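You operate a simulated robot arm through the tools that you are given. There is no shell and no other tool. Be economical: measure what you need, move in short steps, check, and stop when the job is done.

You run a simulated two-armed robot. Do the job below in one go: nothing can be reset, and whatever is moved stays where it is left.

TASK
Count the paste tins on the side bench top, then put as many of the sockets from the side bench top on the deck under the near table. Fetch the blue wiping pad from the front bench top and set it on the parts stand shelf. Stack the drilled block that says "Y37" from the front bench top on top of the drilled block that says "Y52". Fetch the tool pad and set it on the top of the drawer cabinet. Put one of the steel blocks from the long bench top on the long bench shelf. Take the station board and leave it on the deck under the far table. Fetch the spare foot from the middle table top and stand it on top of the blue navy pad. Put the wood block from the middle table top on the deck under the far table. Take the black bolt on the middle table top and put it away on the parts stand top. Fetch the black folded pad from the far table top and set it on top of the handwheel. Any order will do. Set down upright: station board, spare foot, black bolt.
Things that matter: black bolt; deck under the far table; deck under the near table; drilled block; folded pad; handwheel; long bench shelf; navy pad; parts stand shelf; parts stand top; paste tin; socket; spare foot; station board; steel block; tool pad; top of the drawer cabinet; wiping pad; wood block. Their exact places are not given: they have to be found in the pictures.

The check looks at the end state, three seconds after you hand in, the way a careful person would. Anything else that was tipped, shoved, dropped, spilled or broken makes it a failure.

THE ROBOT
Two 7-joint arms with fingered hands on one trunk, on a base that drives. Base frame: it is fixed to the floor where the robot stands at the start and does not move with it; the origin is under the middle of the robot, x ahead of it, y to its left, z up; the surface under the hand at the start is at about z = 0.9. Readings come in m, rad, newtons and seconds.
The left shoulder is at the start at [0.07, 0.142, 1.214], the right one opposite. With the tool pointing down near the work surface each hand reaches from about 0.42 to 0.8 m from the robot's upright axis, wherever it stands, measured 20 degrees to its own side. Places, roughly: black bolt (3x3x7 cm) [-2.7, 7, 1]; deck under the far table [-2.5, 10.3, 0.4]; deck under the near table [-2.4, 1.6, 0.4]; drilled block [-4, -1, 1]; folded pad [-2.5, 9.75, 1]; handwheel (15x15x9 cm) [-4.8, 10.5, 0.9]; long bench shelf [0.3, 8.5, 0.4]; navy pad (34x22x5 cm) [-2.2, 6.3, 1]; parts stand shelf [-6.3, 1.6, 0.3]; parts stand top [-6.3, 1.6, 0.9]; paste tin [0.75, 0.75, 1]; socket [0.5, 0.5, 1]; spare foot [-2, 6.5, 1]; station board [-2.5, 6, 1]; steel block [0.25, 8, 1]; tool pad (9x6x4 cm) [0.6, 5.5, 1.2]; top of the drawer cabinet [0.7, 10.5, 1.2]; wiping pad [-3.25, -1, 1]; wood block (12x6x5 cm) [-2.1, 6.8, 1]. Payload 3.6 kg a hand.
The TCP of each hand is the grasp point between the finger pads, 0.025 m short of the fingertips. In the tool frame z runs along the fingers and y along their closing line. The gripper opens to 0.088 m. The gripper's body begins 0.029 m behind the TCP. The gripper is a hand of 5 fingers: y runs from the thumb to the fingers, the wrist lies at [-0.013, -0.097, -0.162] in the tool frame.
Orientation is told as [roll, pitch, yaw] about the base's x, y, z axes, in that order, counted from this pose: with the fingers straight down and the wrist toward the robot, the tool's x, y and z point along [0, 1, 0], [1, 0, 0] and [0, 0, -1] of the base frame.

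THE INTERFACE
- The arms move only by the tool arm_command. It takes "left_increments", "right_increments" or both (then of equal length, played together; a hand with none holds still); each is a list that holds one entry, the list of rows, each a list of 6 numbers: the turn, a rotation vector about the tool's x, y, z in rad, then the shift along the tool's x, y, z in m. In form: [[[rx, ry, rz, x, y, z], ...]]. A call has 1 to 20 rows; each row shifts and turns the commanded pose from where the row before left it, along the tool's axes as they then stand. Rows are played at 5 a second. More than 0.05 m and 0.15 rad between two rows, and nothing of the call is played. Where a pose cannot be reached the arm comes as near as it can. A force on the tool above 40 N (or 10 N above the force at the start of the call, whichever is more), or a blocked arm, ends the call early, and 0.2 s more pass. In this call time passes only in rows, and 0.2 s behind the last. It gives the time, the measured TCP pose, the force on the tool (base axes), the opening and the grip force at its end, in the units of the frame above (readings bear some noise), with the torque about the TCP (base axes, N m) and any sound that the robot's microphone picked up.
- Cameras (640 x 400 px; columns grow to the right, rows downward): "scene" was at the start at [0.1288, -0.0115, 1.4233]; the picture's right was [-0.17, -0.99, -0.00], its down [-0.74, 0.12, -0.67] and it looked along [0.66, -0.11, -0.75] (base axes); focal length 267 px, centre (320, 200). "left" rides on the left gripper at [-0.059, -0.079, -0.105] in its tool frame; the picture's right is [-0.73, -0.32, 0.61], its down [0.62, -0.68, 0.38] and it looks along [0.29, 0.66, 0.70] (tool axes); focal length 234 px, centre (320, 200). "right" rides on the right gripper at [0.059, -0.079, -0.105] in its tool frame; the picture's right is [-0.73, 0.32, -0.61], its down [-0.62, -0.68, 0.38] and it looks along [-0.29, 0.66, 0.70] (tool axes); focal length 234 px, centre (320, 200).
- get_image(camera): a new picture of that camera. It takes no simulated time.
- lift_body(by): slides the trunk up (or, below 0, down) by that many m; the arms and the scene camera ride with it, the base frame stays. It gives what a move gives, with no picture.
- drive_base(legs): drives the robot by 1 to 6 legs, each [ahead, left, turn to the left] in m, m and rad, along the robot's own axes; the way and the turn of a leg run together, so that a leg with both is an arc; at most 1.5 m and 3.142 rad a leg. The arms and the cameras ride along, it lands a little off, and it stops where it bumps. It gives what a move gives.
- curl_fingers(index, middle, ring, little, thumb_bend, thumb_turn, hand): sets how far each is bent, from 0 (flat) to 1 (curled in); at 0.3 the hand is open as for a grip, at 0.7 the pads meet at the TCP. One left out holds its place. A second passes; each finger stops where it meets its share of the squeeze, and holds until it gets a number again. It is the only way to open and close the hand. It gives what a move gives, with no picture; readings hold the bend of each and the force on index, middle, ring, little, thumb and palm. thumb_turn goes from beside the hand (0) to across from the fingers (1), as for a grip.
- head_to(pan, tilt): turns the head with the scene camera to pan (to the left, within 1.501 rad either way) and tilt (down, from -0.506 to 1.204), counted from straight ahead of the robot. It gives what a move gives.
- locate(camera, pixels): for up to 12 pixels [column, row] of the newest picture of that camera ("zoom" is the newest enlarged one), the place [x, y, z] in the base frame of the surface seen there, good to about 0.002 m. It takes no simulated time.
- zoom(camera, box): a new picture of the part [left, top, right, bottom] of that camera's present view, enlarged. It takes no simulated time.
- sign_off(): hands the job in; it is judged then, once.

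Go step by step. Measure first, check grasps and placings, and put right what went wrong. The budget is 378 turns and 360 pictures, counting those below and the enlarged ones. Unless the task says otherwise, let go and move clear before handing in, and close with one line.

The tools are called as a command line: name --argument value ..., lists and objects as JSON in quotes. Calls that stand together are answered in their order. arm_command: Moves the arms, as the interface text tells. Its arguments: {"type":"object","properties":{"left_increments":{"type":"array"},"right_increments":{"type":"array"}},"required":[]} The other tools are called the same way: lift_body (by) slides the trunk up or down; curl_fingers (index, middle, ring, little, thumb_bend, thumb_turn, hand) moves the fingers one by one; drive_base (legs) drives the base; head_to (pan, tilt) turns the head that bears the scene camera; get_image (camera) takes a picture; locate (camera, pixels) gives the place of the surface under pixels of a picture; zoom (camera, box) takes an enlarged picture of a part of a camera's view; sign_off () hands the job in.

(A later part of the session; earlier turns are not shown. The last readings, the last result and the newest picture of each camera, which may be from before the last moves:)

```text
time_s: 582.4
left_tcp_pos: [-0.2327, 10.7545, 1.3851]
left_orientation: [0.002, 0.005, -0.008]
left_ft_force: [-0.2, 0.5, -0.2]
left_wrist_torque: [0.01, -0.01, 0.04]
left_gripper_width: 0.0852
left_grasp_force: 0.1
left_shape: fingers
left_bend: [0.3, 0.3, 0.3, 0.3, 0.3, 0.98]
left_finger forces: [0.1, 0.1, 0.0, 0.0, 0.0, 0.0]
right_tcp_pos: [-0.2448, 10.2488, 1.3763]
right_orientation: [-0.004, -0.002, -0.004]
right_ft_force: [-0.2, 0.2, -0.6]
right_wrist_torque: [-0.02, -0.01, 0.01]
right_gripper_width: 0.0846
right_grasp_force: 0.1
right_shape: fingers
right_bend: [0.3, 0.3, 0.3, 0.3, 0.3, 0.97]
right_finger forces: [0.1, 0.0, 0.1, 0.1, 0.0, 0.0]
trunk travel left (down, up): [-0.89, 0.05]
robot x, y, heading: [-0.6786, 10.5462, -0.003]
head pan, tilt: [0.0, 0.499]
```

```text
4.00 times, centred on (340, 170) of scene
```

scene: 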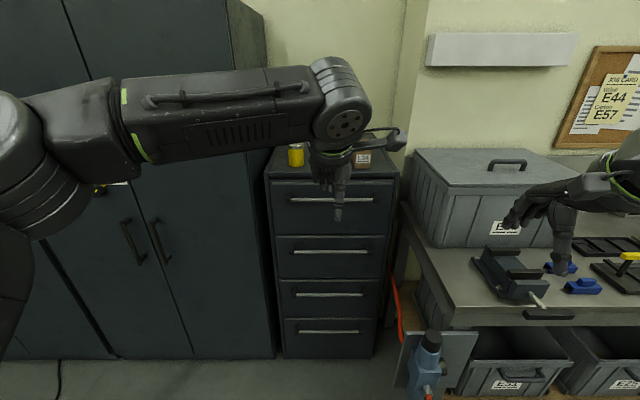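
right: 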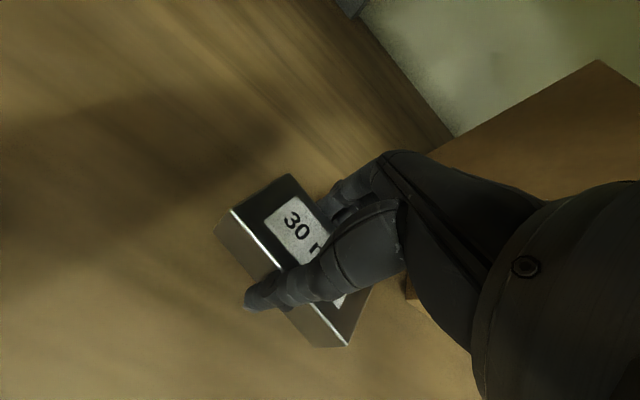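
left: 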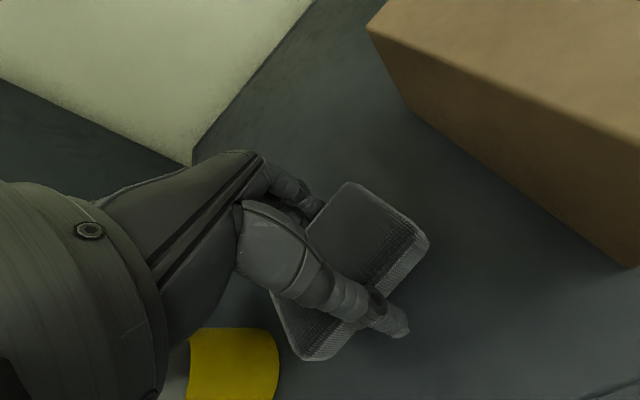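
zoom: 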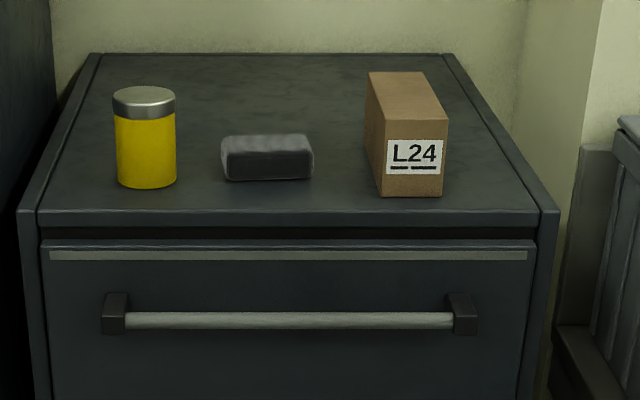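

Tool pad is on the cabinet. Next, go west into the corridor between middle and far tables (y≈8.4).

drive_base --legs '[[-0.3, 0, 0], [0, 0, 3.14], [0, 1.1, 0], [0, 1.0, 0], [1.3, 0, 0]]'

lift_body --by -0.1

head_to --pan 0.7 --tilt 0.35

get_image --camera "scene"

head_to --pan -0.7 --tilt 0.35

get_image --camera "scene"

```text
time_s: 607.7
left_tcp_pos: [-2.8835, 8.399, 1.3865]
left_orientation: [0.004, 0.004, 3.051]
left_ft_force: [-0.4, 0.8, -0.5]
left_wrist_torque: [0.02, -0.02, -0.01]
left_gripper_width: 0.0851
left_grasp_force: 0.1
left_shape: fingers
left_bend: [0.3, 0.3, 0.3, 0.3, 0.3, 0.98]
left_finger forces: [0.0, 0.1, 0.0, 0.0, 0.0, 0.0]
right_tcp_pos: [-2.8292, 8.9002, 1.3764]
right_orientation: [0.001, -0.001, 3.053]
right_ft_force: [0.2, 0.4, 0.8]
right_wrist_torque: [0.01, 0.01, 0.03]
right_gripper_width: 0.0844
right_grasp_force: 0.0
right_shape: fingers
right_bend: [0.3, 0.3, 0.3, 0.3, 0.3, 0.97]
right_finger forces: [0.0, 0.1, 0.0, 0.0, 0.0, 0.0]
trunk travel left (down, up): [-0.89, 0.05]
robot x, y, heading: [-2.423, 8.5708, 3.055]
head pan, tilt: [0.0, 0.499]
```

```text
time_s: 609.0
left_tcp_pos: [-2.8834, 8.3993, 1.2864]
left_orientation: [0.005, 0.006, 3.052]
left_ft_force: [-0.1, 0.1, -0.2]
left_wrist_torque: [-0.02, -0.03, 0.01]
left_gripper_width: 0.0854
left_grasp_force: 0.0
left_shape: fingers
left_bend: [0.3, 0.3, 0.3, 0.3, 0.3, 0.98]
left_finger forces: [0.0, 0.0, 0.0, 0.0, 0.0, 0.0]
right_tcp_pos: [-2.8295, 8.9024, 1.2772]
right_orientation: [0.0, -0.001, 3.053]
right_ft_force: [0.3, 0.6, -0.2]
right_wrist_torque: [0.02, 0.01, 0.0]
right_gripper_width: 0.0846
right_grasp_force: 0.1
right_shape: fingers
right_bend: [0.3, 0.3, 0.3, 0.3, 0.3, 0.97]
right_finger forces: [0.0, 0.1, 0.0, 0.0, 0.0, 0.0]
trunk travel left (down, up): [-0.79, 0.15]
robot x, y, heading: [-2.4232, 8.5719, 3.056]
head pan, tilt: [0.0, 0.499]
```

```text
time_s: 610.1
left_tcp_pos: [-2.883, 8.3985, 1.286]
left_orientation: [0.003, 0.006, 3.051]
left_ft_force: [-0.7, -0.4, -0.3]
left_wrist_torque: [0.02, -0.01, -0.02]
left_gripper_width: 0.0852
left_grasp_force: 0.1
left_shape: fingers
left_bend: [0.3, 0.3, 0.3, 0.3, 0.3, 0.98]
left_finger forces: [0.0, 0.1, 0.0, 0.0, 0.1, 0.0]
right_tcp_pos: [-2.8289, 8.9013, 1.2774]
right_orientation: [-0.001, -0.002, 3.052]
right_ft_force: [0.4, -0.6, 0.2]
right_wrist_torque: [-0.04, -0.02, 0.0]
right_gripper_width: 0.0847
right_grasp_force: 0.1
right_shape: fingers
right_bend: [0.3, 0.3, 0.3, 0.3, 0.3, 0.97]
right_finger forces: [0.1, 0.1, 0.1, 0.0, 0.0, 0.1]
trunk travel left (down, up): [-0.79, 0.15]
robot x, y, heading: [-2.4171, 8.5698, 3.055]
head pan, tilt: [0.7, 0.351]
```

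```text
168 pictures are left
```

scene: 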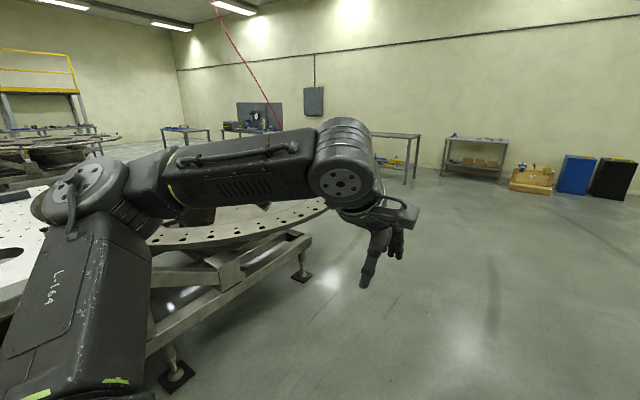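

```text
time_s: 611.6
left_tcp_pos: [-2.8853, 8.3993, 1.2857]
left_orientation: [0.002, 0.007, 3.052]
left_ft_force: [0.2, 0.8, -0.6]
left_wrist_torque: [-0.02, -0.01, 0.01]
left_gripper_width: 0.0851
left_grasp_force: 0.1
left_shape: fingers
left_bend: [0.3, 0.3, 0.3, 0.3, 0.3, 0.98]
left_finger forces: [0.0, 0.1, 0.0, 0.0, 0.0, 0.0]
right_tcp_pos: [-2.83, 8.901, 1.2767]
right_orientation: [-0.003, -0.002, 3.052]
right_ft_force: [1.0, -0.3, 0.0]
right_wrist_torque: [0.01, 0.01, 0.01]
right_gripper_width: 0.0849
right_grasp_force: 0.1
right_shape: fingers
right_bend: [0.3, 0.3, 0.3, 0.3, 0.3, 0.97]
right_finger forces: [0.1, 0.0, 0.1, 0.1, 0.0, 0.0]
trunk travel left (down, up): [-0.79, 0.15]
robot x, y, heading: [-2.421, 8.5701, 3.051]
head pan, tilt: [-0.7, 0.351]
```

```text
167 pictures are left
```

scene: 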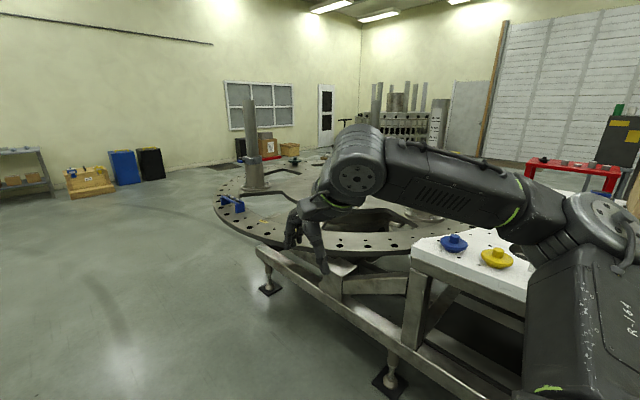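

Turning to face north to view the far table's south side.

drive_base --legs '[[0, 0, -1.48]]'

head_to --pan 0.0 --tilt 0.45

get_image --camera "scene"

```text
time_s: 615.6
left_tcp_pos: [-2.6345, 9.0153, 1.2852]
left_orientation: [0.003, 0.005, 1.578]
left_ft_force: [-0.8, -0.7, 0.1]
left_wrist_torque: [0.0, 0.02, 0.0]
left_gripper_width: 0.0851
left_grasp_force: 0.1
left_shape: fingers
left_bend: [0.3, 0.3, 0.3, 0.3, 0.3, 0.98]
left_finger forces: [0.0, 0.0, 0.0, 0.0, 0.0, 0.0]
right_tcp_pos: [-2.1303, 9.0116, 1.2771]
right_orientation: [-0.002, -0.002, 1.582]
right_ft_force: [-0.7, -0.9, 1.4]
right_wrist_torque: [0.0, -0.02, 0.03]
right_gripper_width: 0.0845
right_grasp_force: 0.0
right_shape: fingers
right_bend: [0.3, 0.3, 0.3, 0.3, 0.3, 0.97]
right_finger forces: [0.1, 0.0, 0.1, 0.0, 0.1, 0.0]
trunk travel left (down, up): [-0.79, 0.15]
robot x, y, heading: [-2.4183, 8.5705, 1.583]
head pan, tilt: [-0.7, 0.351]
```

```text
time_s: 616.7
left_tcp_pos: [-2.6354, 9.0156, 1.2858]
left_orientation: [0.004, 0.004, 1.577]
left_ft_force: [0.6, -0.7, 0.3]
left_wrist_torque: [-0.03, -0.03, 0.01]
left_gripper_width: 0.0849
left_grasp_force: 0.1
left_shape: fingers
left_bend: [0.3, 0.3, 0.3, 0.3, 0.3, 0.98]
left_finger forces: [0.1, 0.0, 0.1, 0.0, 0.1, 0.0]
right_tcp_pos: [-2.1306, 9.0108, 1.2773]
right_orientation: [-0.001, -0.001, 1.58]
right_ft_force: [-0.1, -0.2, 0.1]
right_wrist_torque: [0.02, -0.01, 0.01]
right_gripper_width: 0.0848
right_grasp_force: 0.1
right_shape: fingers
right_bend: [0.3, 0.3, 0.3, 0.3, 0.3, 0.97]
right_finger forces: [0.1, 0.0, 0.1, 0.0, 0.0, 0.0]
trunk travel left (down, up): [-0.79, 0.15]
robot x, y, heading: [-2.4204, 8.5733, 1.585]
head pan, tilt: [0.0, 0.45]
```

```text
166 pictures are left
```

scene: 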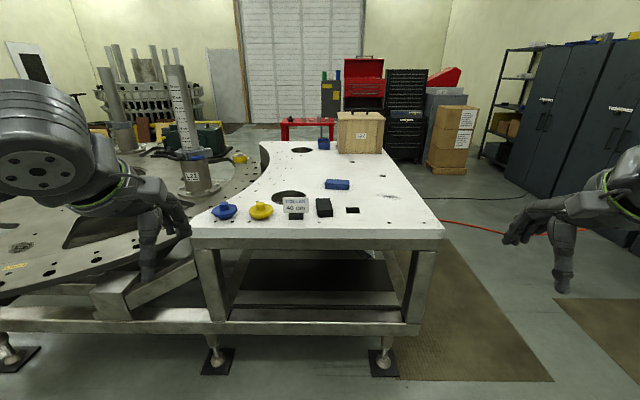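

zoom --camera "scene" --box '[200, 160, 380, 260]'

locate --camera "zoom" --pixels '[[440, 160], [440, 190], [420, 150], [465, 150], [490, 90], [380, 175], [310, 160], [215, 175], [85, 180], [420, 200], [540, 180], [460, 240]]'

locate --camera "scene" --pixels '[[200, 350], [330, 235], [200, 188], [190, 160], [350, 210]]'

```text
3.56 times, centred on (290, 210) of scene
```

zoom: 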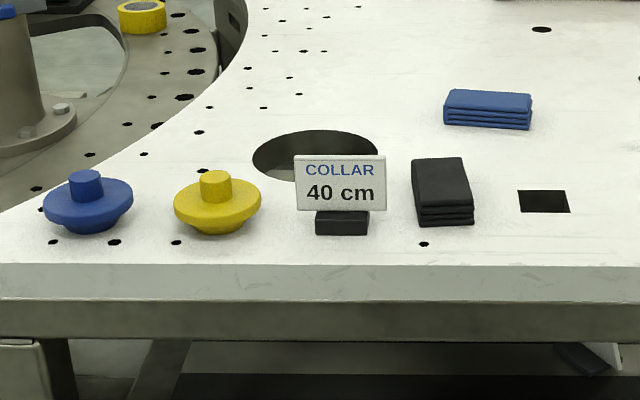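

```text
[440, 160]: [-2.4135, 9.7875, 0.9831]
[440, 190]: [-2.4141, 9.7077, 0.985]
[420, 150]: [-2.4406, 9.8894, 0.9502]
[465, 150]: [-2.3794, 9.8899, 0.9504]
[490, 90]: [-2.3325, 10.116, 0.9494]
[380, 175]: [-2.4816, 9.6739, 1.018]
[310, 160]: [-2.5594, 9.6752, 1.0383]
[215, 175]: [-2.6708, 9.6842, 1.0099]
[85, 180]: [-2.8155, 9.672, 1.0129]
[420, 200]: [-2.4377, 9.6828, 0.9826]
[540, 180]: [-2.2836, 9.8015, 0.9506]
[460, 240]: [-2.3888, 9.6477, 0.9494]
```

```text
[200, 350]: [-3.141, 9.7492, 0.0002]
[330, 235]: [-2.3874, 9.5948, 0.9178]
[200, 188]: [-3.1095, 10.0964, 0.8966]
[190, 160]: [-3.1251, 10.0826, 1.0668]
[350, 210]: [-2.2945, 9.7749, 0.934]
```

Black folded pad: ≈7 cm wide in x, 11 cm in y, centre ≈(-2.411,9.742), top 0.984. I'll grip across x with the right hand turned 90°. Turning the hand and driving up.

arm_command --right_increments '[[[0, 0, -0.143, 0, 0, 0], [0, 0, -0.143, 0, 0, 0], [0, 0, -0.143, 0, 0, 0], [0, 0, -0.143, 0, 0, 0], [0, 0, -0.143, 0, 0, 0], [0, 0, -0.143, 0, 0, 0], [0, 0, -0.143, 0, 0, 0], [0, 0, -0.143, 0, 0, 0], [0, 0, -0.143, 0, 0, 0], [0, 0, -0.143, 0, 0, 0], [0, 0, -0.143, 0, 0, 0]]]'

drive_base --legs '[[0, 0.15, -0.01], [0.62, 0, 0]]'

curl_fingers --hand "right" --index 0.22 --middle 0.22 --ring 0.22 --little 0.22 --thumb_bend 0.22

get_image --camera "scene"

get_image --camera "right"

```text
time_s: 619.1
left_tcp_pos: [-2.6364, 9.0173, 1.2868]
left_orientation: [0.002, 0.005, 1.577]
left_ft_force: [-0.5, 0.2, -0.4]
left_wrist_torque: [-0.01, 0.0, 0.02]
left_gripper_width: 0.0848
left_grasp_force: 0.1
left_shape: fingers
left_bend: [0.3, 0.3, 0.3, 0.3, 0.3, 0.98]
left_finger forces: [0.0, 0.0, 0.0, 0.0, 0.1, 0.0]
right_tcp_pos: [-2.1341, 9.01, 1.2754]
right_orientation: [-0.003, 0.001, -3.133]
right_ft_force: [0.4, -0.4, -0.3]
right_wrist_torque: [0.01, -0.02, 0.0]
right_gripper_width: 0.0848
right_grasp_force: 0.0
right_shape: fingers
right_bend: [0.3, 0.3, 0.3, 0.3, 0.3, 0.97]
right_finger forces: [0.1, 0.1, 0.1, 0.1, 0.0, 0.0]
right hand out of reach, approached as far as the arm can: row 11
trunk travel left (down, up): [-0.79, 0.15]
robot x, y, heading: [-2.4202, 8.5726, 1.583]
head pan, tilt: [0.0, 0.45]
```

```text
time_s: 623.6
left_tcp_pos: [-2.7976, 9.6459, 1.2855]
left_orientation: [0.003, 0.004, 1.587]
left_ft_force: [-0.2, 0.4, 0.9]
left_wrist_torque: [0.01, 0.02, -0.02]
left_gripper_width: 0.085
left_grasp_force: 0.1
left_shape: fingers
left_bend: [0.3, 0.3, 0.3, 0.3, 0.3, 0.98]
left_finger forces: [0.0, 0.1, 0.0, 0.0, 0.0, 0.0]
right_tcp_pos: [-2.2937, 9.6457, 1.2757]
right_orientation: [-0.005, 0.001, -3.125]
right_ft_force: [-0.4, -0.1, 0.6]
right_wrist_torque: [0.01, -0.04, 0.02]
right_gripper_width: 0.0849
right_grasp_force: 0.1
right_shape: fingers
right_bend: [0.3, 0.3, 0.3, 0.3, 0.3, 0.97]
right_finger forces: [0.1, 0.0, 0.1, 0.1, 0.0, 0.1]
trunk travel left (down, up): [-0.79, 0.15]
robot x, y, heading: [-2.578, 9.2034, 1.59]
head pan, tilt: [0.0, 0.45]
```

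```text
time_s: 624.6
left_tcp_pos: [-2.7978, 9.6476, 1.2852]
left_orientation: [0.004, 0.006, 1.587]
left_ft_force: [-0.1, 0.5, 0.7]
left_wrist_torque: [0.01, 0.02, -0.01]
left_gripper_width: 0.0849
left_grasp_force: 0.0
left_shape: fingers
left_bend: [0.3, 0.3, 0.3, 0.3, 0.3, 0.98]
left_finger forces: [0.0, 0.0, 0.0, 0.1, 0.0, 0.0]
right_tcp_pos: [-2.2941, 9.6464, 1.2738]
right_orientation: [-0.001, 0.003, -3.125]
right_ft_force: [-0.7, 0.5, -0.2]
right_wrist_torque: [0.04, -0.05, 0.01]
right_gripper_width: 0.0995
right_grasp_force: 0.0
right_shape: fingers
right_bend: [0.22, 0.22, 0.22, 0.22, 0.22, 0.97]
right_finger forces: [0.0, 0.1, 0.0, 0.0, 0.0, 0.0]
trunk travel left (down, up): [-0.79, 0.15]
robot x, y, heading: [-2.5753, 9.203, 1.591]
head pan, tilt: [0.0, 0.45]
```

```text
164 pictures are left
```

scene: 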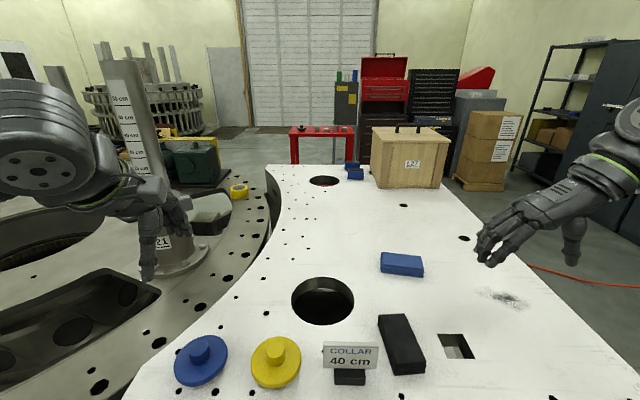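

```text
163 pictures are left
```

right: 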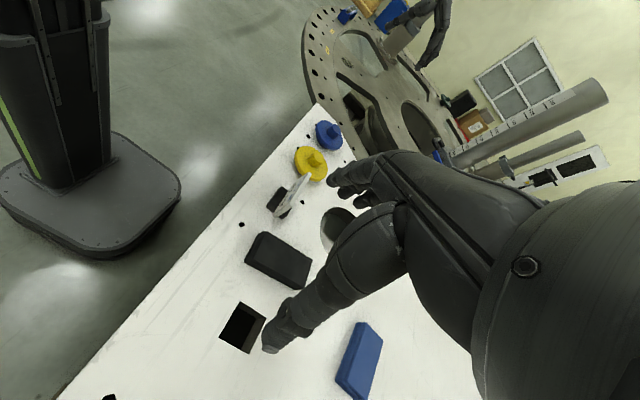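

zoom --camera "right" --box '[230, 210, 330, 310]'

locate --camera "zoom" --pixels '[[200, 95], [130, 205], [400, 230], [330, 330], [270, 210], [120, 240], [325, 350]]'

locate --camera "scene" --pixels '[[382, 318], [410, 318], [395, 372], [423, 370], [403, 340], [410, 360]]'

```text
4.00 times, centred on (280, 260) of right
```

zoom: 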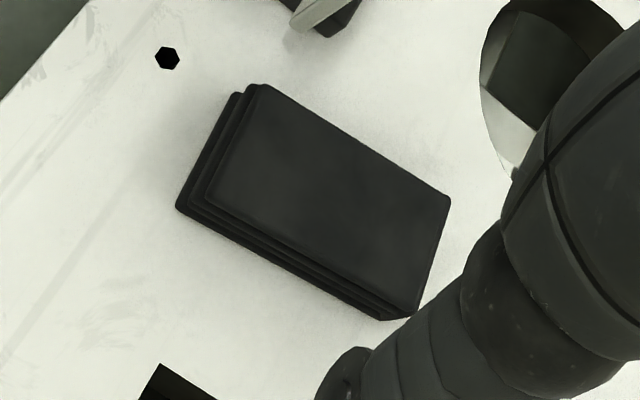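

```text
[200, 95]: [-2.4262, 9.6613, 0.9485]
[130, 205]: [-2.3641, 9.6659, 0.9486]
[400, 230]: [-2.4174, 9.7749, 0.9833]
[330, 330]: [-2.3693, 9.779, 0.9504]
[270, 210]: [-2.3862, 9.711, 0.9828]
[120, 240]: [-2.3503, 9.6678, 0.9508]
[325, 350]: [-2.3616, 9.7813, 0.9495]
```

```text
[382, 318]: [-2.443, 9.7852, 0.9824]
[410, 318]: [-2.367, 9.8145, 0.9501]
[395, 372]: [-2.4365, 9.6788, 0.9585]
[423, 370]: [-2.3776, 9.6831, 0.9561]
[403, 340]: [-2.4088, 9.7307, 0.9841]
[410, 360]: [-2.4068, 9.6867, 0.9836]
```

locate --camera "zoom" --pixels '[[262, 92], [443, 203], [218, 185], [408, 303], [335, 195]]'

```text
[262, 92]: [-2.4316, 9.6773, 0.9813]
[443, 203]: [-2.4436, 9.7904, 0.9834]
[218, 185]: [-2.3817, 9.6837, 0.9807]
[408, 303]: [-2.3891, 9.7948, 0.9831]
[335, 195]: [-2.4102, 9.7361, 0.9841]
```

Pad is ≈6 cm wide, centre (-2.411,9.737), yaw 0.106. Aligning the right hand above it.

arm_command --right_increments '[[[0, 0, -0.09, 0, 0, 0], [0, 0, 0, -0.0257, 0.0267, 0], [0, 0, 0, -0.0257, 0.0267, 0], [0, 0, 0, -0.0257, 0.0267, 0], [0, 0, 0, -0.0257, 0.0267, 0], [0, 0, 0, 0, 0, 0.045], [0, 0, 0, 0, 0, 0.045], [0, 0, 0, 0, 0, 0.045], [0, 0, 0, 0, 0, 0.045], [0, 0, 0, 0, 0, 0.03]]]'

get_image --camera "right"

get_image --camera "scene"

```text
time_s: 626.8
left_tcp_pos: [-2.7973, 9.6475, 1.2867]
left_orientation: [0.004, 0.005, 1.586]
left_ft_force: [-1.0, 0.0, 0.8]
left_wrist_torque: [0.02, 0.03, 0.02]
left_gripper_width: 0.0849
left_grasp_force: 0.0
left_shape: fingers
left_bend: [0.3, 0.3, 0.3, 0.3, 0.3, 0.98]
left_finger forces: [0.0, 0.1, 0.0, 0.0, 0.0, 0.0]
right_tcp_pos: [-2.4214, 9.7314, 1.0583]
right_orientation: [-0.003, 0.002, -3.036]
right_ft_force: [-0.2, 0.2, 0.4]
right_wrist_torque: [0.02, 0.0, -0.01]
right_gripper_width: 0.0998
right_grasp_force: 0.2
right_shape: fingers
right_bend: [0.22, 0.22, 0.22, 0.22, 0.22, 0.97]
right_finger forces: [0.1, 0.0, 0.1, 0.1, 0.0, 0.0]
right hand out of reach, approached as far as the arm can: row 1
trunk travel left (down, up): [-0.79, 0.15]
robot x, y, heading: [-2.5763, 9.2, 1.588]
head pan, tilt: [0.0, 0.45]
```

```text
161 pictures are left
```

right: 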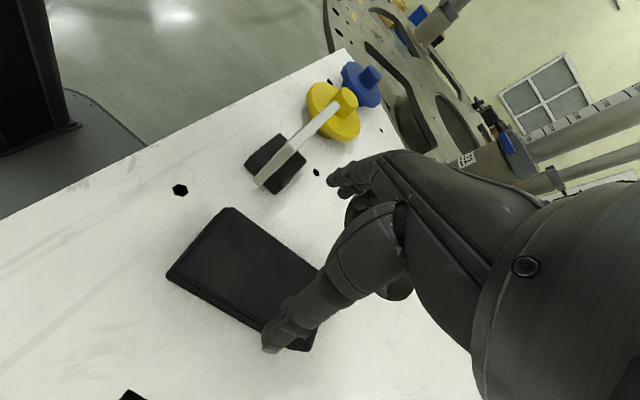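

```text
160 pictures are left
```

scene: 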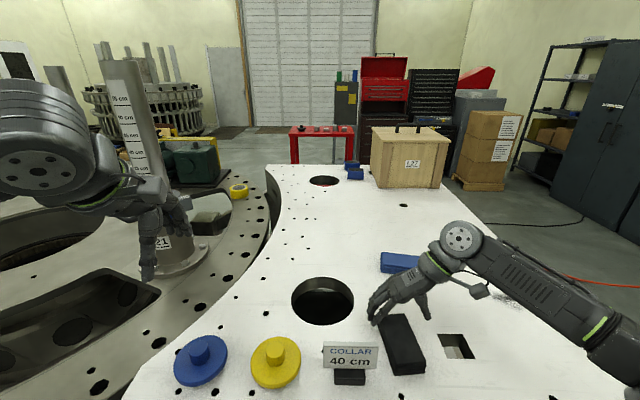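

arm_command --right_increments '[[[0, 0, 0, -0.0045, -0.011, 0], [0, 0, 0, 0, 0, 0.035], [0, 0, 0, 0, 0, 0.03], [0, 0, 0, 0, 0, 0.014]]]'

curl_fingers --hand "right" --index 0.75 --middle 0.75 --ring 0.75 --little 0.75 --thumb_bend 0.75

arm_command --right_increments '[[[0, 0, 0, 0, 0, -0.04], [0, 0, 0, 0, 0, -0.05], [0, 0, 0, 0, 0, -0.05], [0, 0, 0, 0, 0, -0.05], [0, 0, 0, 0, 0, -0.03]]]'

get_image --camera "right"

get_image --camera "scene"

```text
time_s: 627.8
left_tcp_pos: [-2.7966, 9.6467, 1.2858]
left_orientation: [0.002, 0.006, 1.586]
left_ft_force: [-1.1, 0.4, -1.3]
left_wrist_torque: [0.01, 0.01, 0.0]
left_gripper_width: 0.0848
left_grasp_force: 0.1
left_shape: fingers
left_bend: [0.3, 0.3, 0.3, 0.3, 0.3, 0.98]
left_finger forces: [0.1, 0.0, 0.0, 0.1, 0.0, 0.0]
right_tcp_pos: [-2.412, 9.7366, 0.9769]
right_orientation: [-0.003, 0.004, -3.035]
right_ft_force: [1.1, 0.7, -0.8]
right_wrist_torque: [-0.03, -0.01, 0.0]
right_gripper_width: 0.0999
right_grasp_force: 0.0
right_shape: fingers
right_bend: [0.22, 0.22, 0.22, 0.22, 0.22, 0.97]
right_finger forces: [0.0, 0.0, 0.1, 0.0, 0.0, 0.0]
trunk travel left (down, up): [-0.79, 0.15]
robot x, y, heading: [-2.5747, 9.2015, 1.591]
head pan, tilt: [0.0, 0.45]
```

```text
time_s: 628.8
left_tcp_pos: [-2.7977, 9.6467, 1.287]
left_orientation: [0.003, 0.005, 1.587]
left_ft_force: [1.4, -0.5, -0.5]
left_wrist_torque: [-0.02, 0.01, -0.04]
left_gripper_width: 0.0848
left_grasp_force: 0.2
left_shape: fingers
left_bend: [0.3, 0.3, 0.3, 0.3, 0.3, 0.98]
left_finger forces: [0.0, 0.1, 0.0, 0.0, 0.0, 0.0]
right_tcp_pos: [-2.4133, 9.7357, 0.9808]
right_orientation: [-0.005, 0.005, -3.033]
right_ft_force: [-2.7, -1.1, 8.3]
right_wrist_torque: [0.05, 0.25, 0.14]
right_gripper_width: 0.0669
right_grasp_force: 43.3
right_shape: fingers
right_bend: [0.49, 0.56, 0.6, 0.68, 0.35, 0.88]
right_finger forces: [12.2, 11.4, 9.4, 11.4, 42.6, 0.0]
trunk travel left (down, up): [-0.79, 0.15]
robot x, y, heading: [-2.575, 9.204, 1.588]
head pan, tilt: [0.0, 0.45]
```

```text
time_s: 630.0
left_tcp_pos: [-2.7974, 9.6462, 1.2864]
left_orientation: [0.001, 0.006, 1.586]
left_ft_force: [-0.3, -0.3, -0.5]
left_wrist_torque: [0.0, -0.03, 0.02]
left_gripper_width: 0.0851
left_grasp_force: 0.1
left_shape: fingers
left_bend: [0.3, 0.3, 0.3, 0.3, 0.3, 0.98]
left_finger forces: [0.0, 0.1, 0.0, 0.0, 0.0, 0.0]
right_tcp_pos: [-2.4132, 9.7365, 1.1985]
right_orientation: [-0.002, 0.003, -3.035]
right_ft_force: [-0.2, 0.7, -0.5]
right_wrist_torque: [-0.02, 0.04, 0.0]
right_gripper_width: 0.0664
right_grasp_force: 40.3
right_shape: fingers
right_bend: [0.5, 0.57, 0.61, 0.68, 0.35, 0.87]
right_finger forces: [11.6, 9.2, 8.8, 10.0, 41.5, 0.0]
trunk travel left (down, up): [-0.79, 0.15]
robot x, y, heading: [-2.5768, 9.2026, 1.591]
head pan, tilt: [0.0, 0.45]
```

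```text
159 pictures are left
```

right: 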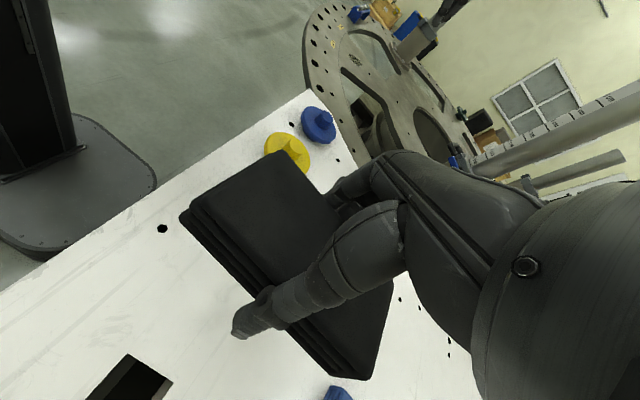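

```text
158 pictures are left
```

scene: 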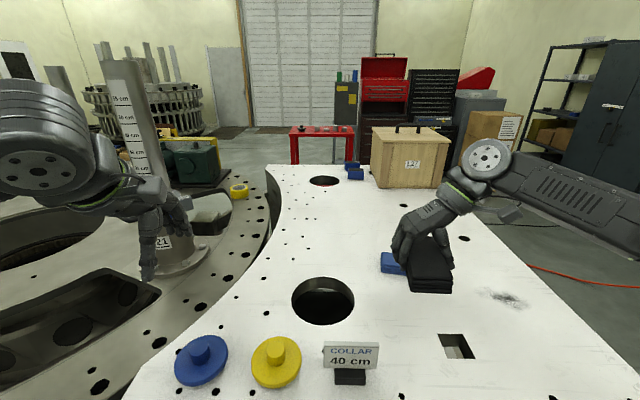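

Folded pad held. Backing off and turning to face south for the black bolt on the middle table.

drive_base --legs '[[-0.68, 0, 0], [0, 0, 3.12], [0, -0.2, 0]]'

get_image --camera "scene"

```text
time_s: 642.1
left_tcp_pos: [-2.5758, 8.0852, 1.2854]
left_orientation: [0.002, 0.005, -1.629]
left_ft_force: [-0.4, -0.2, -0.8]
left_wrist_torque: [-0.01, 0.02, -0.02]
left_gripper_width: 0.0852
left_grasp_force: 0.1
left_shape: fingers
left_bend: [0.3, 0.3, 0.3, 0.3, 0.3, 0.98]
left_finger forces: [0.1, 0.0, 0.1, 0.0, 0.0, 0.0]
right_tcp_pos: [-2.9663, 8.0248, 1.1994]
right_orientation: [-0.003, 0.005, 0.034]
right_ft_force: [0.0, -0.1, -0.9]
right_wrist_torque: [-0.02, 0.0, 0.03]
right_gripper_width: 0.0662
right_grasp_force: 40.1
right_shape: fingers
right_bend: [0.5, 0.57, 0.61, 0.68, 0.35, 0.87]
right_finger forces: [11.5, 9.3, 8.9, 10.2, 41.0, 0.1]
trunk travel left (down, up): [-0.79, 0.15]
robot x, y, heading: [-2.7657, 8.5438, -1.624]
head pan, tilt: [0.0, 0.45]
```

```text
157 pictures are left
```

scene: 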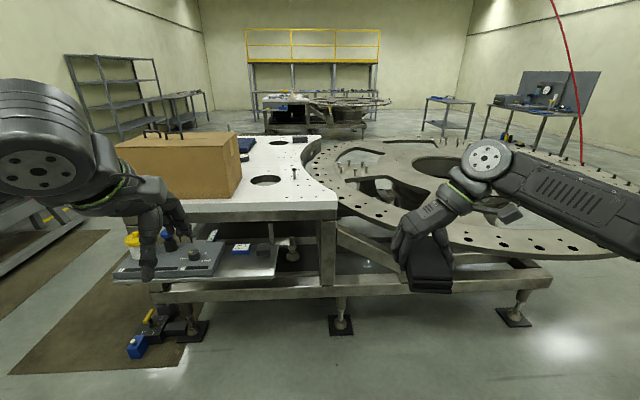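

zoom --camera "scene" --box '[180, 120, 380, 280]'

locate --camera "zoom" --pixels '[[364, 160], [364, 185], [275, 190], [460, 290], [200, 340], [300, 390], [150, 390], [500, 300], [310, 240], [100, 150], [190, 200], [480, 250]]'

locate --camera "scene" --pixels '[[340, 325], [190, 330], [170, 280], [275, 278], [510, 320], [240, 270], [335, 210]]'

```text
2.50 times, centred on (280, 200) of scene
```

zoom: 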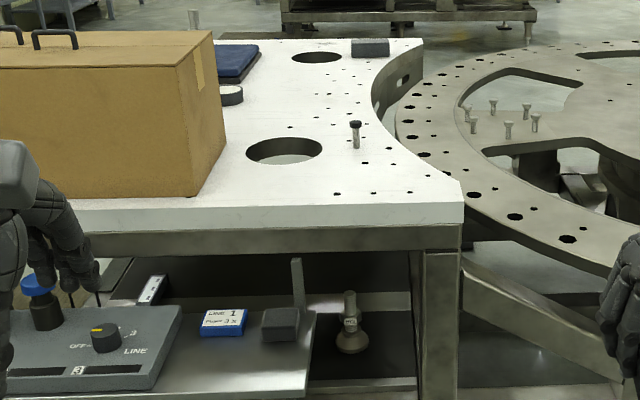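

```text
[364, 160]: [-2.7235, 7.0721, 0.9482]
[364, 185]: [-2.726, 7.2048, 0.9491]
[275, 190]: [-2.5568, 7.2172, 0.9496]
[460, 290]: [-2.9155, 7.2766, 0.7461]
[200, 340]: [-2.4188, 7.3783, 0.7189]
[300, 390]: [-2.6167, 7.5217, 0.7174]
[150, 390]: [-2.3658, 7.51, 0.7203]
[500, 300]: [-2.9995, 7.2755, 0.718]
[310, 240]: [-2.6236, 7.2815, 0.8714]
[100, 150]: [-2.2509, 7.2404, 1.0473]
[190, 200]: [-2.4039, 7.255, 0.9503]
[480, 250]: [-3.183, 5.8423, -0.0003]
```

```text
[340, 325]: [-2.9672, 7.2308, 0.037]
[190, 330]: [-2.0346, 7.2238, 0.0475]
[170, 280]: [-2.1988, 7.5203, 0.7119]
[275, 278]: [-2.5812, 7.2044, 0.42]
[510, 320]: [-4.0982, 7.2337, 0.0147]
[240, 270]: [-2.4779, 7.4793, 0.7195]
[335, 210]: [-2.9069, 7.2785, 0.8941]
```

Bolt is at ≈(-2.72,7.03). A tray at z 0.72 juts out to y 7.52 for x>-2.62, so I'll stand at about (-2.98,7.62).

drive_base --legs '[[0, -0.21, 0.053], [0.9, 0, 0]]'

head_to --pan 0.3 --tilt 0.6

get_image --camera "scene"

get_image --camera "left"

```text
time_s: 648.1
left_tcp_pos: [-2.7611, 7.1993, 1.2859]
left_orientation: [0.003, 0.007, -1.575]
left_ft_force: [-0.8, -0.1, 0.2]
left_wrist_torque: [0.0, 0.0, 0.0]
left_gripper_width: 0.085
left_grasp_force: 0.1
left_shape: fingers
left_bend: [0.3, 0.3, 0.3, 0.3, 0.3, 0.98]
left_finger forces: [0.1, 0.0, 0.0, 0.0, 0.0, 0.0]
right_tcp_pos: [-3.1486, 7.118, 1.1993]
right_orientation: [-0.004, 0.0, 0.09]
right_ft_force: [-0.5, 0.6, -0.8]
right_wrist_torque: [-0.01, 0.02, 0.0]
right_gripper_width: 0.0664
right_grasp_force: 40.2
right_shape: fingers
right_bend: [0.5, 0.57, 0.61, 0.68, 0.35, 0.87]
right_finger forces: [11.4, 9.2, 8.7, 10.0, 40.9, 0.0]
trunk travel left (down, up): [-0.79, 0.15]
robot x, y, heading: [-2.9777, 7.6461, -1.569]
head pan, tilt: [0.0, 0.45]
```

```text
time_s: 648.9
left_tcp_pos: [-2.7628, 7.1992, 1.2865]
left_orientation: [0.005, 0.007, -1.573]
left_ft_force: [0.4, -0.1, 0.2]
left_wrist_torque: [-0.03, -0.03, 0.0]
left_gripper_width: 0.0851
left_grasp_force: 0.1
left_shape: fingers
left_bend: [0.3, 0.3, 0.3, 0.3, 0.3, 0.98]
left_finger forces: [0.0, 0.0, 0.0, 0.1, 0.1, 0.0]
right_tcp_pos: [-3.1487, 7.1174, 1.1994]
right_orientation: [-0.004, 0.0, 0.089]
right_ft_force: [0.2, -0.3, -1.5]
right_wrist_torque: [-0.01, -0.03, -0.04]
right_gripper_width: 0.0666
right_grasp_force: 40.6
right_shape: fingers
right_bend: [0.5, 0.57, 0.61, 0.68, 0.35, 0.87]
right_finger forces: [11.3, 9.3, 8.7, 10.0, 41.0, 0.0]
trunk travel left (down, up): [-0.79, 0.15]
robot x, y, heading: [-2.9768, 7.6467, -1.577]
head pan, tilt: [0.3, 0.6]
```

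```text
155 pictures are left
```

scene: 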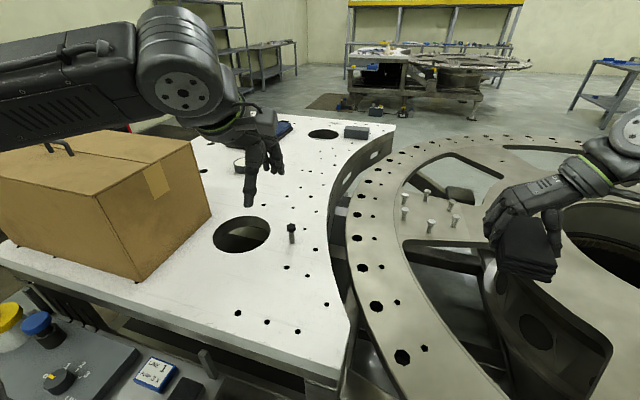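

```text
154 pictures are left
```

left: 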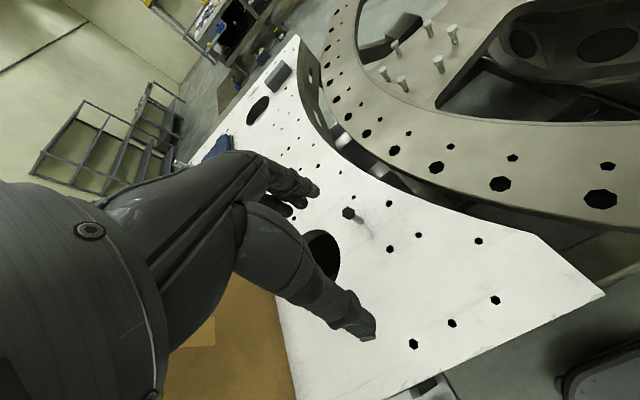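

zoom --camera "scene" --box '[261, 205, 321, 255]'

locate --camera "zoom" --pixels '[[320, 160], [320, 190], [320, 230], [325, 280], [290, 170], [355, 170], [330, 305]]'

zoom --camera "left" --box '[320, 190, 380, 250]'

locate --camera "zoom" --pixels '[[300, 160], [280, 155], [330, 150], [400, 280], [300, 200]]'

```text
8.00 times, centred on (291, 230) of scene
```

zoom: 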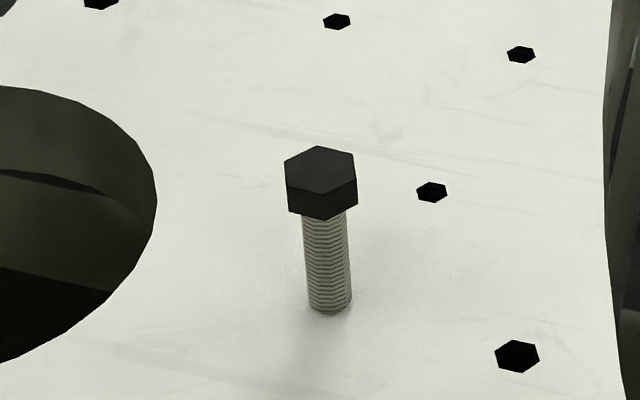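

```text
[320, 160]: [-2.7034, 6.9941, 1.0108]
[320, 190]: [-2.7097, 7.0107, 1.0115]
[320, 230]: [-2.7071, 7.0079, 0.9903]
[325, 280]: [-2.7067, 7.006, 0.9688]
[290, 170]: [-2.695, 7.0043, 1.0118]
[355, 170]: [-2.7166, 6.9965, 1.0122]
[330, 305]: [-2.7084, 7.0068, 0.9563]
```

```text
6.67 times, centred on (350, 220) of left
```

zoom: 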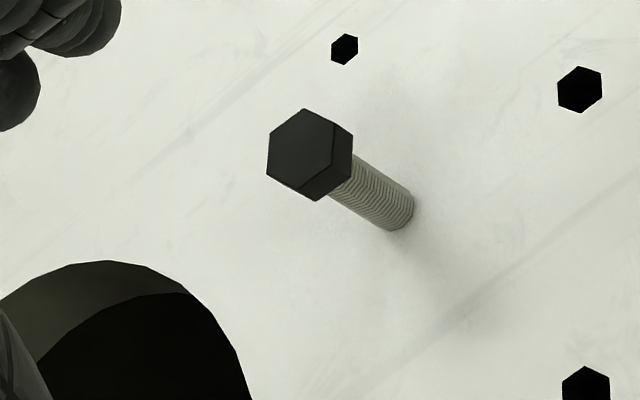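

```text
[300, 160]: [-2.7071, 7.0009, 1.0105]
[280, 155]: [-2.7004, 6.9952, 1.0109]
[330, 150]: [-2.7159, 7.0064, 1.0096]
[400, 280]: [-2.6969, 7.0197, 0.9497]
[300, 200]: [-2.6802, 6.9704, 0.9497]
```

Bolt centre (-2.706,7.001), black head top 1.011. Moving the left hand above and part-way down.

arm_command --left_increments '[[[0, 0, 0, 0.0114, 0.0396, 0], [0, 0, 0, 0.0114, 0.0396, 0], [0, 0, 0, 0.0114, 0.0396, 0], [0, 0, 0, 0.0114, 0.0396, 0], [0, 0, 0, 0.0114, 0.0396, 0], [0, 0, 0, 0, 0, 0.045], [0, 0, 0, 0, 0, 0.045], [0, 0, 0, 0, 0, 0.045], [0, 0, 0, 0, 0, 0.045], [0, 0, 0, 0, 0, 0.03]]]'

get_image --camera "left"

get_image --camera "scene"

```text
time_s: 651.1
left_tcp_pos: [-2.7051, 7.0011, 1.0735]
left_orientation: [0.001, 0.005, -1.573]
left_ft_force: [0.4, -0.7, -0.7]
left_wrist_torque: [0.01, 0.0, 0.03]
left_gripper_width: 0.0852
left_grasp_force: 0.0
left_shape: fingers
left_bend: [0.3, 0.3, 0.3, 0.3, 0.3, 0.98]
left_finger forces: [0.0, 0.0, 0.0, 0.0, 0.0, 0.0]
right_tcp_pos: [-3.1478, 7.1171, 1.1993]
right_orientation: [-0.005, 0.0, 0.088]
right_ft_force: [0.7, 0.3, -0.5]
right_wrist_torque: [-0.07, 0.0, 0.01]
right_gripper_width: 0.0663
right_grasp_force: 39.8
right_shape: fingers
right_bend: [0.5, 0.57, 0.61, 0.68, 0.35, 0.87]
right_finger forces: [11.5, 9.3, 8.7, 10.0, 40.9, 0.1]
trunk travel left (down, up): [-0.79, 0.15]
robot x, y, heading: [-2.9751, 7.6461, -1.573]
head pan, tilt: [0.3, 0.6]
```

```text
151 pictures are left
```

left: 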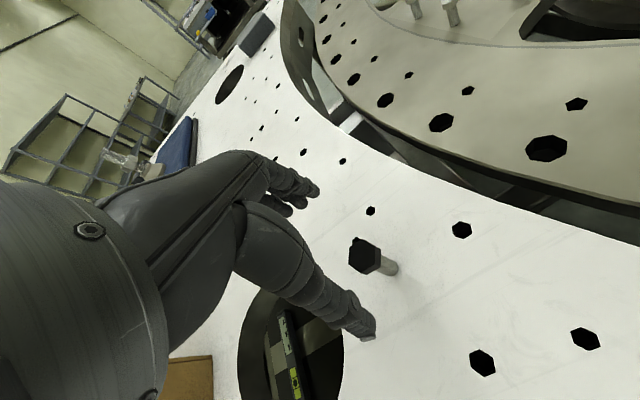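

```text
150 pictures are left
```

scene: 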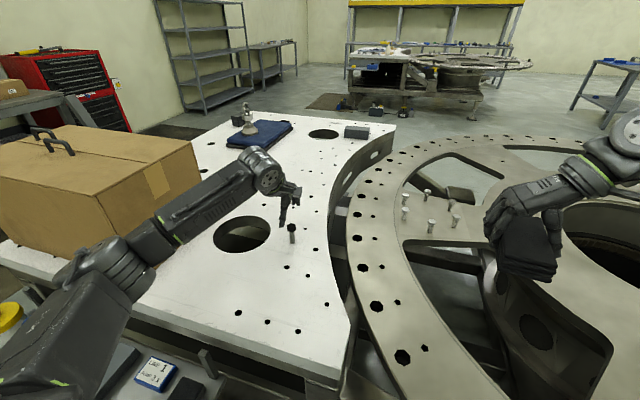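

Bolt head at (363,255) is exactly on the drop line. Checking elbow vs. carton before the last 7 cm.

locate --camera "scene" --pixels '[[95, 258], [70, 268], [120, 255], [140, 290], [40, 255], [190, 170], [60, 230], [205, 200]]'

```text
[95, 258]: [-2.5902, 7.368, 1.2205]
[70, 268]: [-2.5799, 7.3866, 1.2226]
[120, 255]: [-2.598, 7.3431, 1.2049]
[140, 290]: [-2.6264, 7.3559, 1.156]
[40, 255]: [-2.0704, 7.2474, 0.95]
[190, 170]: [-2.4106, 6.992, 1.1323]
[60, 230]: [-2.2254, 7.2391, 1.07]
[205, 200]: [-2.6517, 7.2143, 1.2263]
```

arm_command --left_increments '[[[0, 0, 0, 0, 0, 0.03], [0, 0, 0, 0, 0, 0.025], [0, 0, 0, 0, 0, 0.018]]]'

curl_fingers --hand "left" --index 0.78 --middle 0.78 --ring 0.78 --little 0.78 --thumb_bend 0.78

arm_command --left_increments '[[[0, 0, 0, 0, 0, -0.03], [0, 0, 0, 0, 0, -0.05], [0, 0, 0, 0, 0, -0.05], [0, 0, 0, 0, 0, -0.05], [0, 0, 0, 0, 0, -0.05]]]'

get_image --camera "left"

get_image --camera "scene"

```text
time_s: 651.9
left_tcp_pos: [-2.706, 7.0038, 1.0008]
left_orientation: [0.004, 0.005, -1.573]
left_ft_force: [-0.1, 0.4, 0.5]
left_wrist_torque: [-0.01, 0.01, 0.0]
left_gripper_width: 0.085
left_grasp_force: 0.0
left_shape: fingers
left_bend: [0.3, 0.3, 0.3, 0.3, 0.3, 0.98]
left_finger forces: [0.1, 0.1, 0.0, 0.1, 0.0, 0.0]
right_tcp_pos: [-3.1478, 7.1164, 1.199]
right_orientation: [-0.003, 0.002, 0.088]
right_ft_force: [0.4, -0.4, -0.6]
right_wrist_torque: [0.02, 0.0, 0.0]
right_gripper_width: 0.0663
right_grasp_force: 40.4
right_shape: fingers
right_bend: [0.5, 0.57, 0.61, 0.68, 0.35, 0.87]
right_finger forces: [11.4, 9.3, 8.7, 10.0, 40.9, 0.0]
trunk travel left (down, up): [-0.79, 0.15]
robot x, y, heading: [-2.9743, 7.6471, -1.569]
head pan, tilt: [0.3, 0.6]
```

```text
time_s: 652.9
left_tcp_pos: [-2.7059, 7.0024, 1.0004]
left_orientation: [0.003, 0.007, -1.574]
left_ft_force: [0.1, -0.9, -1.4]
left_wrist_torque: [0.0, 0.01, -0.01]
left_gripper_width: 0.0011
left_grasp_force: 15.2
left_shape: fingers
left_bend: [0.76, 0.76, 0.78, 0.78, 0.72, 0.93]
left_finger forces: [8.7, 8.3, 0.0, 0.0, 12.5, 0.0]
right_tcp_pos: [-3.1473, 7.1163, 1.1989]
right_orientation: [-0.004, 0.002, 0.09]
right_ft_force: [0.9, 0.6, -1.3]
right_wrist_torque: [0.02, -0.05, 0.0]
right_gripper_width: 0.0664
right_grasp_force: 40.0
right_shape: fingers
right_bend: [0.5, 0.57, 0.61, 0.68, 0.35, 0.87]
right_finger forces: [11.4, 9.3, 8.6, 10.1, 40.8, 0.0]
trunk travel left (down, up): [-0.79, 0.15]
robot x, y, heading: [-2.9746, 7.6485, -1.569]
head pan, tilt: [0.3, 0.6]
```

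```text
time_s: 654.1
left_tcp_pos: [-2.7076, 7.002, 1.2319]
left_orientation: [0.004, 0.006, -1.574]
left_ft_force: [1.3, 0.3, -0.5]
left_wrist_torque: [0.01, -0.02, 0.02]
left_gripper_width: 0.0
left_grasp_force: 14.4
left_shape: fingers
left_bend: [0.76, 0.76, 0.78, 0.78, 0.72, 0.92]
left_finger forces: [8.1, 8.8, 0.0, 0.0, 12.5, 0.0]
right_tcp_pos: [-3.1499, 7.1175, 1.198]
right_orientation: [-0.005, 0.002, 0.09]
right_ft_force: [-0.2, -0.6, -0.1]
right_wrist_torque: [-0.04, 0.0, 0.0]
right_gripper_width: 0.0662
right_grasp_force: 40.0
right_shape: fingers
right_bend: [0.5, 0.57, 0.61, 0.68, 0.35, 0.87]
right_finger forces: [11.4, 9.3, 8.6, 10.0, 40.9, 0.0]
trunk travel left (down, up): [-0.79, 0.15]
robot x, y, heading: [-2.9767, 7.6444, -1.571]
head pan, tilt: [0.3, 0.6]
```

```text
149 pictures are left
```

left: 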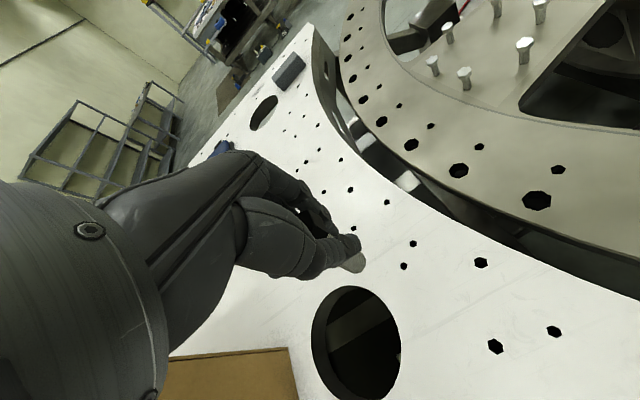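

```text
148 pictures are left
```

scene: 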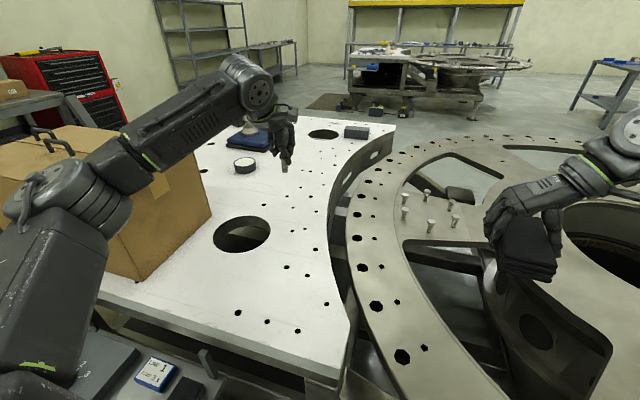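

zoom --camera "scene" --box '[255, 100, 315, 180]'

zoom --camera "left" --box '[290, 200, 390, 290]'

```text
5.00 times, centred on (285, 140) of scene
```

zoom: 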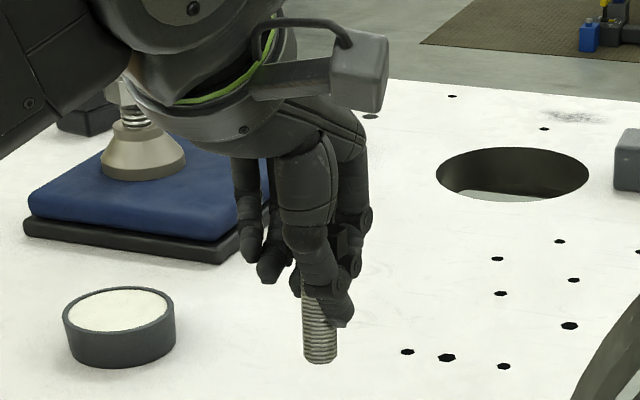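

```text
4.44 times, centred on (340, 245) of left
```

zoom: 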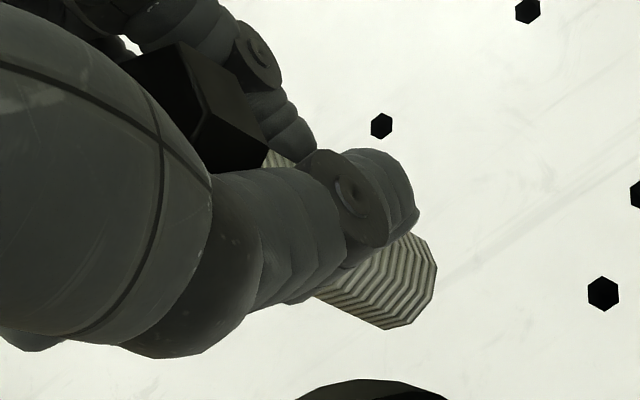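

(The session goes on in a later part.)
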